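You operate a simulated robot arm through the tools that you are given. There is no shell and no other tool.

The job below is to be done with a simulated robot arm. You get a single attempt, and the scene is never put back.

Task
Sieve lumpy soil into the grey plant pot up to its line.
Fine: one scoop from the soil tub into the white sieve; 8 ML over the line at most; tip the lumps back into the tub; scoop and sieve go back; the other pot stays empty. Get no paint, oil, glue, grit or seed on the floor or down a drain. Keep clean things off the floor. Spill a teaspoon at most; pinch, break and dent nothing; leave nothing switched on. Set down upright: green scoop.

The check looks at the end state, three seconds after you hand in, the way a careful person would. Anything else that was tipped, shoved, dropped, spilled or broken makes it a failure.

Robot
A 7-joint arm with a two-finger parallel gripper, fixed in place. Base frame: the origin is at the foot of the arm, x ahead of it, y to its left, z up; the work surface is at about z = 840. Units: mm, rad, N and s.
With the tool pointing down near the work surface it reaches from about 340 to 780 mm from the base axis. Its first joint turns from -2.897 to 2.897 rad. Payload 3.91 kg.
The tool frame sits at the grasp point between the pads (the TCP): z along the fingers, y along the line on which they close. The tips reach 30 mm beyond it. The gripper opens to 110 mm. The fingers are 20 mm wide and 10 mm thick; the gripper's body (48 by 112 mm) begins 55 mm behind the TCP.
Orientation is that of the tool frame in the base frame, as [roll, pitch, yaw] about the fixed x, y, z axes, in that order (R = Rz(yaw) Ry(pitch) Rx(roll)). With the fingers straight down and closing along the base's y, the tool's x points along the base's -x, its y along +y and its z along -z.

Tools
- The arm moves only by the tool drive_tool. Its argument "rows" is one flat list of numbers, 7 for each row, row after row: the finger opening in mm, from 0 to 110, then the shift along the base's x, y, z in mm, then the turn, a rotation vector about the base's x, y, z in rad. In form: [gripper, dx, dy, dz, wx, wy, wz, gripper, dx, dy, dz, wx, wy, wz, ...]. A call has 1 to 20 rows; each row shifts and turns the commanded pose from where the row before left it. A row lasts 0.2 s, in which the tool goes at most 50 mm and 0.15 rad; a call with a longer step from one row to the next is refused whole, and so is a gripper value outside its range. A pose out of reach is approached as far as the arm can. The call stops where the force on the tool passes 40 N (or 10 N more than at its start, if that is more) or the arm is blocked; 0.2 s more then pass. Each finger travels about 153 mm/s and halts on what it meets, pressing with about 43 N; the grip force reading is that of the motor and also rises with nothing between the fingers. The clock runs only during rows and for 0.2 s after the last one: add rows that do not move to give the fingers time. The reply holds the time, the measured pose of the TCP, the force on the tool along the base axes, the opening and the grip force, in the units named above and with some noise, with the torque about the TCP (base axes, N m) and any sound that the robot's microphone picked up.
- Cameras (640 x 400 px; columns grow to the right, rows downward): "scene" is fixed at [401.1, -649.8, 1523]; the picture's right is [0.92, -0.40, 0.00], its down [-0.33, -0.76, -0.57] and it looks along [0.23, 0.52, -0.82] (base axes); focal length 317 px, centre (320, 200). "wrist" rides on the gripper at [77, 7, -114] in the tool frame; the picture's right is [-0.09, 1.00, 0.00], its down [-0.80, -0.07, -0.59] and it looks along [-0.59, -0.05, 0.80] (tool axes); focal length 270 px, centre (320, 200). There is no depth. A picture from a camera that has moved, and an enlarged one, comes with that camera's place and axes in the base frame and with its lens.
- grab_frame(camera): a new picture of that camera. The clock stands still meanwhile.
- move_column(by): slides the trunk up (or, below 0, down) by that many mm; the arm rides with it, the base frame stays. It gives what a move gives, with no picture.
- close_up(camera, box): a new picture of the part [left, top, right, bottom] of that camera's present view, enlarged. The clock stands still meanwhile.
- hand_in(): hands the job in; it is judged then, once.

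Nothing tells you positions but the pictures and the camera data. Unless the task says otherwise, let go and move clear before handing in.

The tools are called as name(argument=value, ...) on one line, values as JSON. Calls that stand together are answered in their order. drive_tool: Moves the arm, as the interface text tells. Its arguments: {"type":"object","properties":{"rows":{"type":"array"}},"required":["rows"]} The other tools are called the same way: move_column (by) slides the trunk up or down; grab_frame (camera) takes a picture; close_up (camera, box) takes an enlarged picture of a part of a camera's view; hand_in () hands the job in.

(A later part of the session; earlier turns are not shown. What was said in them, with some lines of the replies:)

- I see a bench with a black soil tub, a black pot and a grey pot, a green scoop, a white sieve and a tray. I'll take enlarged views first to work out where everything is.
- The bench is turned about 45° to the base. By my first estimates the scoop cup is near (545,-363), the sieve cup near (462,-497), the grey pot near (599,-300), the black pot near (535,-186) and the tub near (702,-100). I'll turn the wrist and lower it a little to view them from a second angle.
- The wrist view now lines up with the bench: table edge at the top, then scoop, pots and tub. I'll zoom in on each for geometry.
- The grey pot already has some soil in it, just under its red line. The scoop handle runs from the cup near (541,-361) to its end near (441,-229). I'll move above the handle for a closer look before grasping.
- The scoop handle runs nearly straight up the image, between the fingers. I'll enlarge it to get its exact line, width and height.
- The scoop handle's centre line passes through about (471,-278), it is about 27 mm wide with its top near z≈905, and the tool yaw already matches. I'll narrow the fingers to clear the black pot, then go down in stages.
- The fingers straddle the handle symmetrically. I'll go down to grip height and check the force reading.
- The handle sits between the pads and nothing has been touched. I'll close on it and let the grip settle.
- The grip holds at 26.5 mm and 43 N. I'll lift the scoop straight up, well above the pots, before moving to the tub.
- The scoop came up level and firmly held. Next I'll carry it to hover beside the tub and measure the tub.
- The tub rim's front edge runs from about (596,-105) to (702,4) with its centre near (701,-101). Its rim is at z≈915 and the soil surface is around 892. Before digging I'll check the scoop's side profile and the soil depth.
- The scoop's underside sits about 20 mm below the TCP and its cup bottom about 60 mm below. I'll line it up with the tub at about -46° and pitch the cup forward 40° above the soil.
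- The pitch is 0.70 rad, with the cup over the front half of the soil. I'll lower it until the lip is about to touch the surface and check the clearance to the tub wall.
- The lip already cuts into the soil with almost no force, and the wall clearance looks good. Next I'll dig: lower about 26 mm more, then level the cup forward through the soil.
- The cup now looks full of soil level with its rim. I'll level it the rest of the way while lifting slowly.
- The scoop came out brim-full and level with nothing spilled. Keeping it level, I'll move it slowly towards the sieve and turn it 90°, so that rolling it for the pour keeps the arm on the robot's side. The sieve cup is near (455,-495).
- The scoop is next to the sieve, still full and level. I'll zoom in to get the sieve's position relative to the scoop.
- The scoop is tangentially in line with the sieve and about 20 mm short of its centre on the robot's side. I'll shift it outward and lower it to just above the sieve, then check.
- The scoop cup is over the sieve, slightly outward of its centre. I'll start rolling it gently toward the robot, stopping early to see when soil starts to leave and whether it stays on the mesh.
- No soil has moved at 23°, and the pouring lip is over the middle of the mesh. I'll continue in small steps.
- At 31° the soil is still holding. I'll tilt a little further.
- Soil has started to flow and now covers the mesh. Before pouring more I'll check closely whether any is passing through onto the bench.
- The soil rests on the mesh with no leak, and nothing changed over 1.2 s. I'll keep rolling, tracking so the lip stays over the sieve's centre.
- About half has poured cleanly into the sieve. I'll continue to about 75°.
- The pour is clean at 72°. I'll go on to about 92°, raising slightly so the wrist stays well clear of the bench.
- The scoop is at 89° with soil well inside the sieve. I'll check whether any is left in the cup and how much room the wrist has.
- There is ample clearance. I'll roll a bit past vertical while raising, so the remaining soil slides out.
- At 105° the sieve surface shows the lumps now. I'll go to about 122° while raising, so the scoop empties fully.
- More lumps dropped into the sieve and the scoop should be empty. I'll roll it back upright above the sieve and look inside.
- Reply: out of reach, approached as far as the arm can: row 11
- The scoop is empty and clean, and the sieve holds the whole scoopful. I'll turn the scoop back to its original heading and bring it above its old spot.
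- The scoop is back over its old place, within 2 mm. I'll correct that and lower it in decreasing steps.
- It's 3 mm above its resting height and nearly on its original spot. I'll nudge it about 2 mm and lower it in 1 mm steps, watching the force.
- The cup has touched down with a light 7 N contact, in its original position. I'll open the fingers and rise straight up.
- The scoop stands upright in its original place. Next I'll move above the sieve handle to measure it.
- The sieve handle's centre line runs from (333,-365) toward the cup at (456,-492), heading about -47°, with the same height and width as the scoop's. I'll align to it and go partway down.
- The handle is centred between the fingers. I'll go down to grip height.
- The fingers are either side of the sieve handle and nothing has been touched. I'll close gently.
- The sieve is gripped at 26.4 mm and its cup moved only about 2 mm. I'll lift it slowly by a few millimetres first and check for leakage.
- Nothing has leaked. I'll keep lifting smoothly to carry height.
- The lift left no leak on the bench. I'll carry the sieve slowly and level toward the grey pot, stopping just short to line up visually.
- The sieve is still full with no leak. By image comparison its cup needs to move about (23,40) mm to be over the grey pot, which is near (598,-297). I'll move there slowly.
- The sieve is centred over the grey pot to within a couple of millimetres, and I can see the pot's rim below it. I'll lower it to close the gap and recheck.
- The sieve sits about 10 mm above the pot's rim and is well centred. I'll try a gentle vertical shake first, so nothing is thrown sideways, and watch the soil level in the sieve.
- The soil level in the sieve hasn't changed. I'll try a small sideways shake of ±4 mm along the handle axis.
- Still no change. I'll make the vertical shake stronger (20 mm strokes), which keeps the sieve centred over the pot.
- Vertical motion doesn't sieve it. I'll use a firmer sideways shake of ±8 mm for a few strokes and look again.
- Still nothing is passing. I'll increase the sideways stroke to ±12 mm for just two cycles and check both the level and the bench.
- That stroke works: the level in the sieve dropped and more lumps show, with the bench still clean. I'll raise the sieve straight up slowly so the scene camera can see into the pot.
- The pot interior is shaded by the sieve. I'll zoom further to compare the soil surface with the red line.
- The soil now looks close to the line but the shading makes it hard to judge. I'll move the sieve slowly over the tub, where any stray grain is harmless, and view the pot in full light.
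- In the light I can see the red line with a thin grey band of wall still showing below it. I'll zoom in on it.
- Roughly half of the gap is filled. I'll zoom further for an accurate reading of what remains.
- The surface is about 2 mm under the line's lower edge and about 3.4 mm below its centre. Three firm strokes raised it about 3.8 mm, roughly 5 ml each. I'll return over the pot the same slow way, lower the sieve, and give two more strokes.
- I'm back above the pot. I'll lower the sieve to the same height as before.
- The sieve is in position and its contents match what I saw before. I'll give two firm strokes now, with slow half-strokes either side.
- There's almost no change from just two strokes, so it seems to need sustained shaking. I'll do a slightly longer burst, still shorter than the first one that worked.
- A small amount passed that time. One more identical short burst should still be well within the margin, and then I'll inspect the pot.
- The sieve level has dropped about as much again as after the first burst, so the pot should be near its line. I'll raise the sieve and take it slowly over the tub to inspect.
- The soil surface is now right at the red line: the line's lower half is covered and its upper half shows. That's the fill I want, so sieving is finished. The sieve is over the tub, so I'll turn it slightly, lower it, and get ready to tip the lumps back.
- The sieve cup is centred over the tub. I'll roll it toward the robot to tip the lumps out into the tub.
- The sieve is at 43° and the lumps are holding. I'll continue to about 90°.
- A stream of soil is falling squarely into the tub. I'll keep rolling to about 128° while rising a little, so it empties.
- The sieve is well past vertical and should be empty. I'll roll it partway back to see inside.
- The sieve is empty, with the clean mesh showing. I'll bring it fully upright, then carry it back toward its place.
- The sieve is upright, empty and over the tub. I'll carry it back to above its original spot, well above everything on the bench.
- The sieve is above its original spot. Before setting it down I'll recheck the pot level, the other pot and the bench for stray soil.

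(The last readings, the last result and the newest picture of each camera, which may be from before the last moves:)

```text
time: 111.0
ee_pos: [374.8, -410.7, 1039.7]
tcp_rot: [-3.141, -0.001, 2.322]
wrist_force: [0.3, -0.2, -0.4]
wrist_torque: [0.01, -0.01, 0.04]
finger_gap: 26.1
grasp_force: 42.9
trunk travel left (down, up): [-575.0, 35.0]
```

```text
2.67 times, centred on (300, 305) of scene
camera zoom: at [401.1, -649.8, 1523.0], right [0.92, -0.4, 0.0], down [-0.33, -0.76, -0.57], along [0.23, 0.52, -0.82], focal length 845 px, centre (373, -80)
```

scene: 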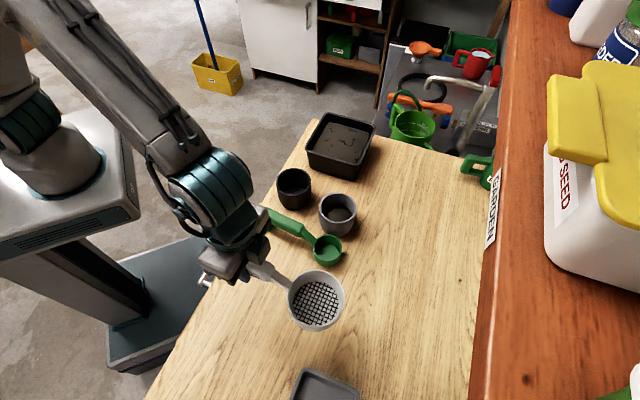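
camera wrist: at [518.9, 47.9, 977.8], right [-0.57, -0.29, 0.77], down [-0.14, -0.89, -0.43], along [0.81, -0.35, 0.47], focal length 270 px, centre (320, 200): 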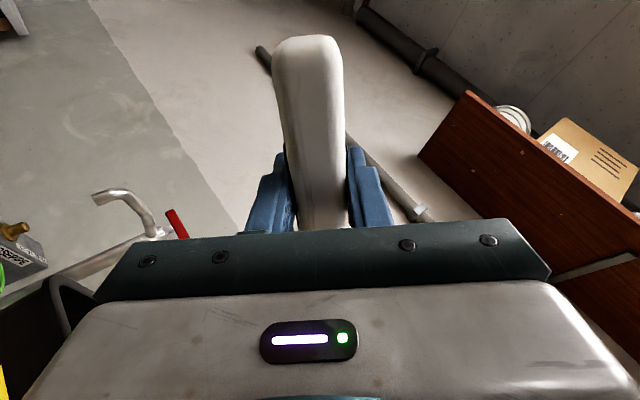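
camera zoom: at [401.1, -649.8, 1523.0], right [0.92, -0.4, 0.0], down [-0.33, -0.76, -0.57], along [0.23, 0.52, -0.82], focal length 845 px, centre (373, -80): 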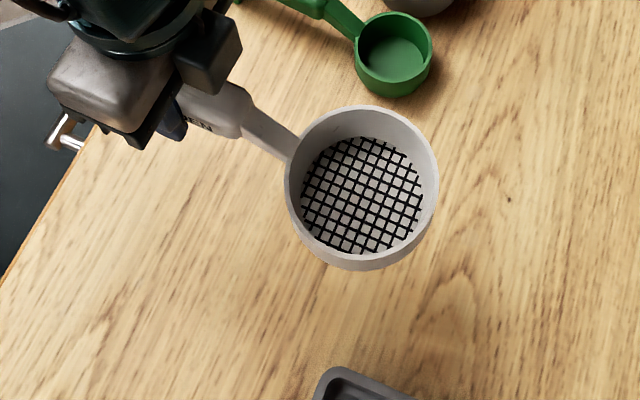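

The bench is clean, the black pot is empty and the grey pot is at its line. I'll lower the sieve in decreasing steps.

drive_tool(rows=[20, 0.4, 0.2, -15, 0, 0, 0, 20, 0.3, 0.2, -25, 0, 0, 0, 20, 0, 0, -25, 0, 0, 0, 20, 0, 0, -25, 0, 0, 0, 20, 0, 0, -20, 0, 0, 0, 20, 0, 0, -12, 0, 0, 0, 20, 0, 0, -6, 0, 0, 0, 20, 0, 0, -3, 0, 0, 0, 20, 0, 0, 0, 0, 0, 0])

close_up(camera="scene", box=[200, 240, 370, 370])

```text
time: 113.0
ee_pos: [375.4, -410.8, 909.4]
tcp_rot: [3.14, -0.001, 2.321]
wrist_force: [0.4, -0.8, -0.7]
wrist_torque: [0.02, 0.03, 0.0]
finger_gap: 26.1
grasp_force: 43.4
trunk travel left (down, up): [-575.0, 35.0]
```

```text
3.08 times, centred on (285, 305) of scene
camera zoom: at [401.1, -649.8, 1523.0], right [0.92, -0.4, 0.0], down [-0.33, -0.76, -0.57], along [0.23, 0.52, -0.82], focal length 975 px, centre (428, -123)
```

zoom: 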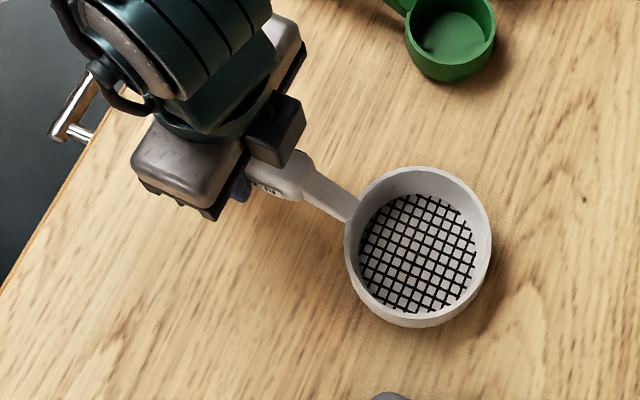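

It's about 6 mm above the bench, and the cup would land about 2–3 mm off its original spot. I'll nudge it and lower in small steps until contact.

drive_tool(rows=[20, 0.8, 2, -1, 0, 0, 0, 20, 0, 0, -2, 0, 0, 0, 20, 0, 0, -1, 0, 0, 0, 20, 0, 0, -1, 0, 0, 0, 20, 0, 0, 0, 0, 0, 0])

drive_tool(rows=[20, 0, 0, -0.8, 0, 0, 0, 20, 0, 0, 0, 0, 0, 0])

close_up(camera="scene", box=[200, 240, 370, 370])

```text
time: 114.2
ee_pos: [377.0, -408.1, 906.2]
tcp_rot: [3.141, 0.003, 2.322]
wrist_force: [1.1, 0.5, 20.7]
wrist_torque: [0.08, 0.09, 0.05]
finger_gap: 26.5
grasp_force: 43.3
trunk travel left (down, up): [-575.0, 35.0]
```

```text
time: 114.8
ee_pos: [376.9, -408.4, 905.0]
tcp_rot: [3.14, 0.006, 2.321]
wrist_force: [1.4, -0.8, 32.2]
wrist_torque: [0.16, 0.15, 0.06]
finger_gap: 26.7
grasp_force: 43.8
trunk travel left (down, up): [-575.0, 35.0]
```

```text
3.08 times, centred on (285, 305) of scene
camera zoom: at [401.1, -649.8, 1523.0], right [0.92, -0.4, 0.0], down [-0.33, -0.76, -0.57], along [0.23, 0.52, -0.82], focal length 975 px, centre (428, -123)
```

zoom: 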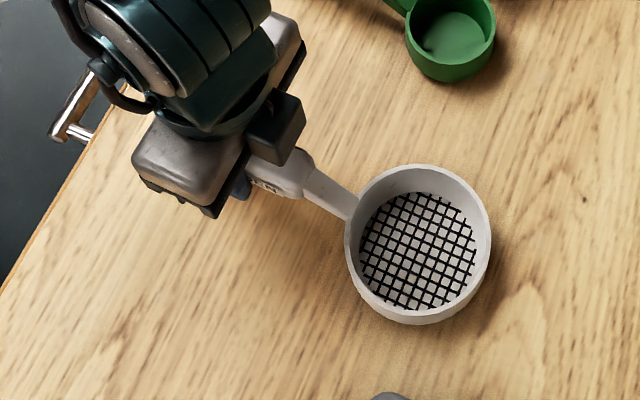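

The sieve is down flat and its cup matches the original image position. I'll ease the downward pressure slightly, then open.

drive_tool(rows=[20, 0, 0, 1.2, 0, 0, 0, 20, 0, 0, 0.8, 0, 0, 0, 20, 0, 0, 0, 0, 0, 0])

drive_tool(rows=[28, 0, 0, 0, 0, 0, 0, 34, 0, 0, 0, 0, 0, 0, 44, 0, 0, 0, 0, 0, 0, 60, 0, 0, 0, 0, 0, 0, 60, 0, 0, 0, 0, 0, 0])

close_up(camera="scene", box=[200, 240, 370, 370])

grab_frame(camera="wrist")

```text
time: 115.6
ee_pos: [375.5, -409.5, 904.4]
tcp_rot: [-3.141, 0.0, 2.322]
wrist_force: [4.9, -4.4, 15.8]
wrist_torque: [-0.88, -0.84, 0.05]
finger_gap: 26.1
grasp_force: 43.4
trunk travel left (down, up): [-575.0, 35.0]
```

```text
time: 116.8
ee_pos: [375.5, -408.6, 905.6]
tcp_rot: [3.142, 0.0, 2.319]
wrist_force: [-0.1, 0.0, 0.6]
wrist_torque: [0.01, -0.02, 0.0]
finger_gap: 60.0
grasp_force: 0.1
trunk travel left (down, up): [-575.0, 35.0]
```

```text
3.08 times, centred on (285, 305) of scene
camera zoom: at [401.1, -649.8, 1523.0], right [0.92, -0.4, 0.0], down [-0.33, -0.76, -0.57], along [0.23, 0.52, -0.82], focal length 975 px, centre (428, -123)
```

zoom: 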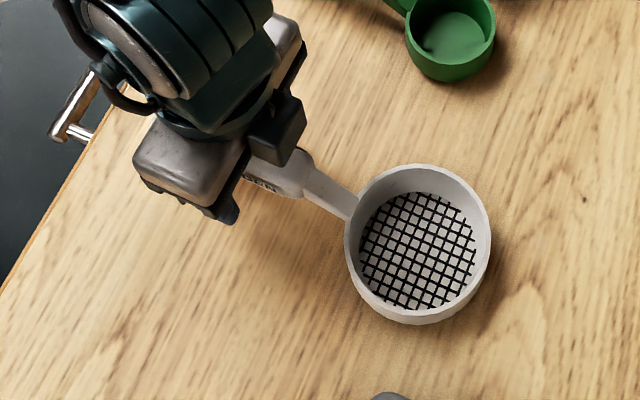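

```text
taken
camera wrist: at [328.9, -346.4, 1019.7], right [0.79, 0.62, 0.0], down [0.49, -0.63, 0.59], along [0.37, -0.47, -0.8], focal length 270 px, centre (320, 200)
```

wrist: 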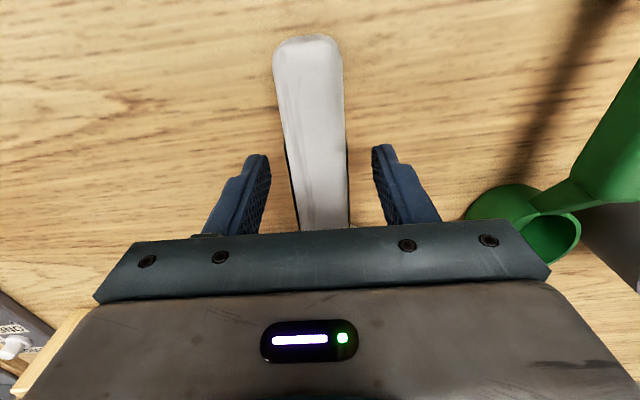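

The sieve is released and standing in its original place. I'll rise straight up and clear.

drive_tool(rows=[60, 0, 0, 10, 0, 0, 0, 60, 0, 0, 25, 0, 0, 0, 60, 0, 0, 35, 0, 0, 0, 60, 0, 0, 40, 0, 0, 0, 60, 0, 0, 40, 0, 0, 0, 60, 0, 0, 40, 0, 0, 0, 60, 0, 0, 20, 0, 0, 0, 60, 0, 0, 0, 0, 0, 0])

grab_frame(camera="scene")

grab_frame(camera="wrist")

```text
time: 118.6
ee_pos: [376.1, -409.2, 1114.6]
tcp_rot: [3.141, 0.001, 2.319]
wrist_force: [0.1, 0.1, 0.0]
wrist_torque: [-0.01, 0.01, -0.01]
finger_gap: 60.1
grasp_force: 0.1
trunk travel left (down, up): [-575.0, 35.0]
```

```text
taken
```

scene: 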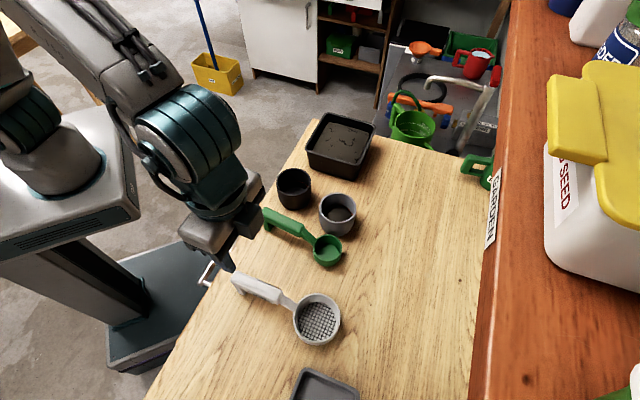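

```text
taken
camera wrist: at [329.3, -347.2, 1229.4], right [0.79, 0.62, 0.0], down [0.49, -0.63, 0.59], along [0.37, -0.47, -0.8], focal length 270 px, centre (320, 200)
```

wrist: 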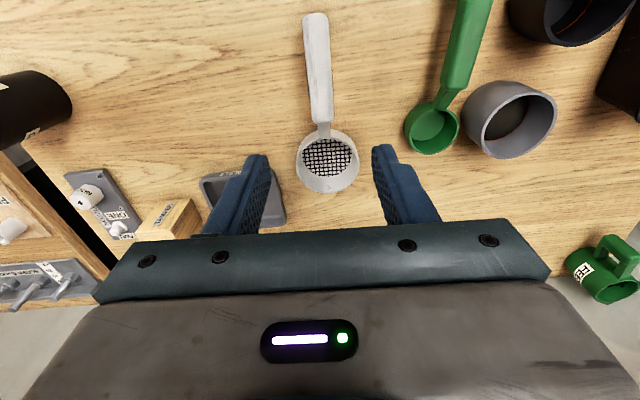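

Everything is back in place. I'll do last close-ups of the pot's line, the black pot, the tub surroundings and the bench.

close_up(camera="wrist", box=[460, 75, 560, 165])

close_up(camera="wrist", box=[490, 95, 540, 145])

close_up(camera="scene", box=[260, 100, 400, 240])

close_up(camera="scene", box=[210, 190, 370, 350])

```text
4.44 times, centred on (510, 120) of wrist
camera zoom: at [329.3, -347.2, 1229.4], right [0.79, 0.62, 0.0], down [0.49, -0.63, 0.59], along [0.37, -0.47, -0.8], focal length 1201 px, centre (-524, 556)
```

zoom: 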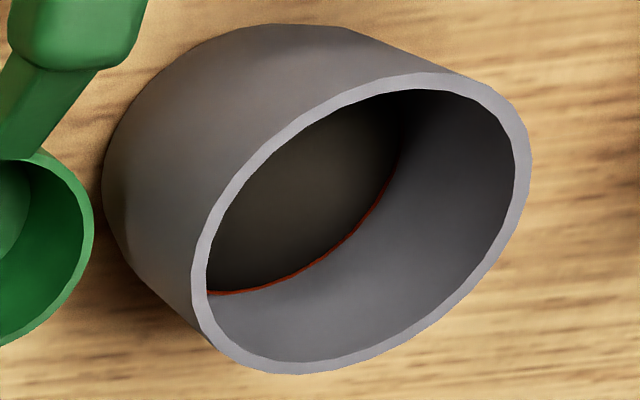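

```text
8.00 times, centred on (515, 120) of wrist
camera zoom: at [329.3, -347.2, 1229.4], right [0.79, 0.62, 0.0], down [0.49, -0.63, 0.59], along [0.37, -0.47, -0.8], focal length 2162 px, centre (-1240, 840)
```

zoom: 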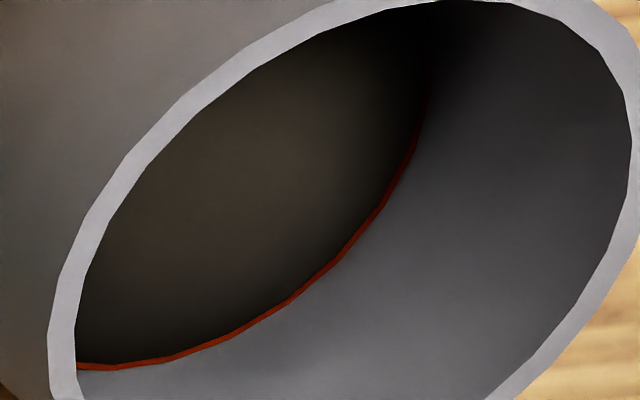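

```text
2.86 times, centred on (330, 170) of scene
camera zoom: at [401.1, -649.8, 1523.0], right [0.92, -0.4, 0.0], down [-0.33, -0.76, -0.57], along [0.23, 0.52, -0.82], focal length 906 px, centre (291, 286)
```

zoom: 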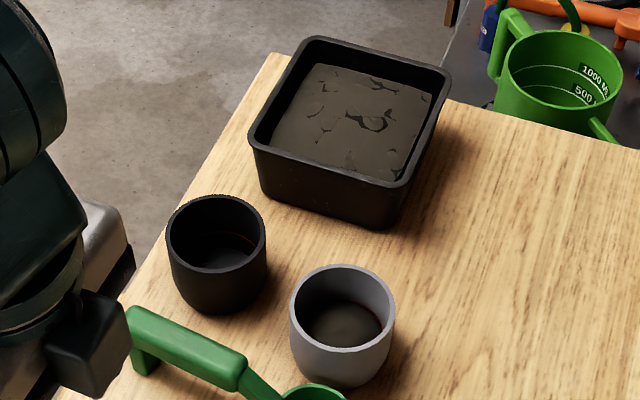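

```text
2.50 times, centred on (290, 270) of scene
camera zoom: at [401.1, -649.8, 1523.0], right [0.92, -0.4, 0.0], down [-0.33, -0.76, -0.57], along [0.23, 0.52, -0.82], focal length 792 px, centre (395, 25)
```

zoom: 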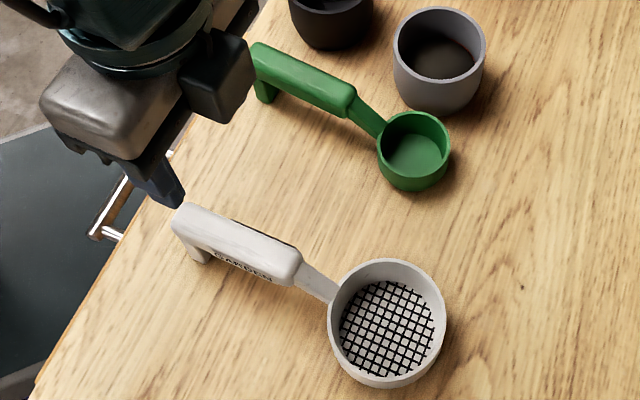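

The soil is right at the red line all the way round, the black pot is empty, and the scoop and sieve are upright in their places on a clean bench. I'll back the arm off a little further and then hand in.

drive_tool(rows=[60, 0, 15, 25, 0, 0, 0, 80, 0, 20, 30, 0, 0, 0, 100, 0, 20, 30, 0, 0, 0, 110, 0, 20, 25, 0, 0, 0, 110, 0, 15, 10, 0, 0, 0, 110, 0, 0, 0, 0, 0, 0, 110, 0, 0, 0, 0, 0, 0])

grab_frame(camera="scene")

```text
time: 120.2
ee_pos: [375.6, -319.1, 1235.7]
tcp_rot: [3.14, 0.001, 2.322]
wrist_force: [0.1, 0.2, -0.4]
wrist_torque: [0.02, 0.0, -0.03]
finger_gap: 110.0
grasp_force: 0.1
trunk travel left (down, up): [-575.0, 35.0]
```

```text
taken
```

scene: 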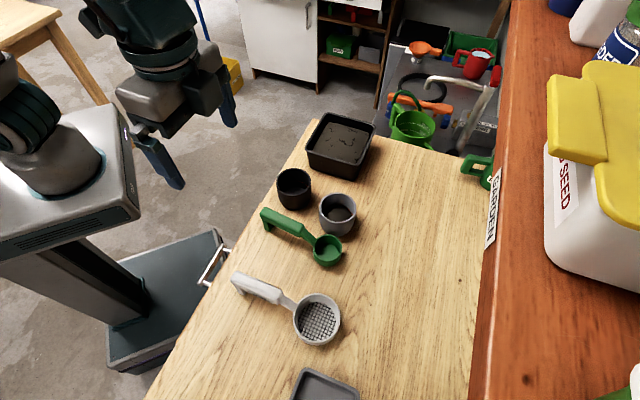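

The scene matches the starting layout, with the grey pot filled to its line and the arm clear. I'm handing in.

hand_in()

```text
The job is handed in.
```

The grey pot is now filled with sieved soil to its red line, and the job is handed in. By my last close-ups the surface sits at about the middle of the line, perhaps 1–2 ml over, against the 8 ml allowed. That is read off the pictures, not measured.

- **Soil:** I took one full scoop from the tub and poured all of it into the white sieve. I shook the sieve over the grey pot until the soil reached the line.
- **Lumps:** I tipped the lumps and leftover soil back into the tub. The sieve came out empty.
- **Scoop and sieve:** The green scoop stands upright at its original spot, and the sieve is back at its own.
- **Other pot and bench:** The black pot is still empty, and I saw no spilled soil on the bench.

When setting the sieve down I pressed it onto the bench with about 32 N before easing off. I saw no damage from that.
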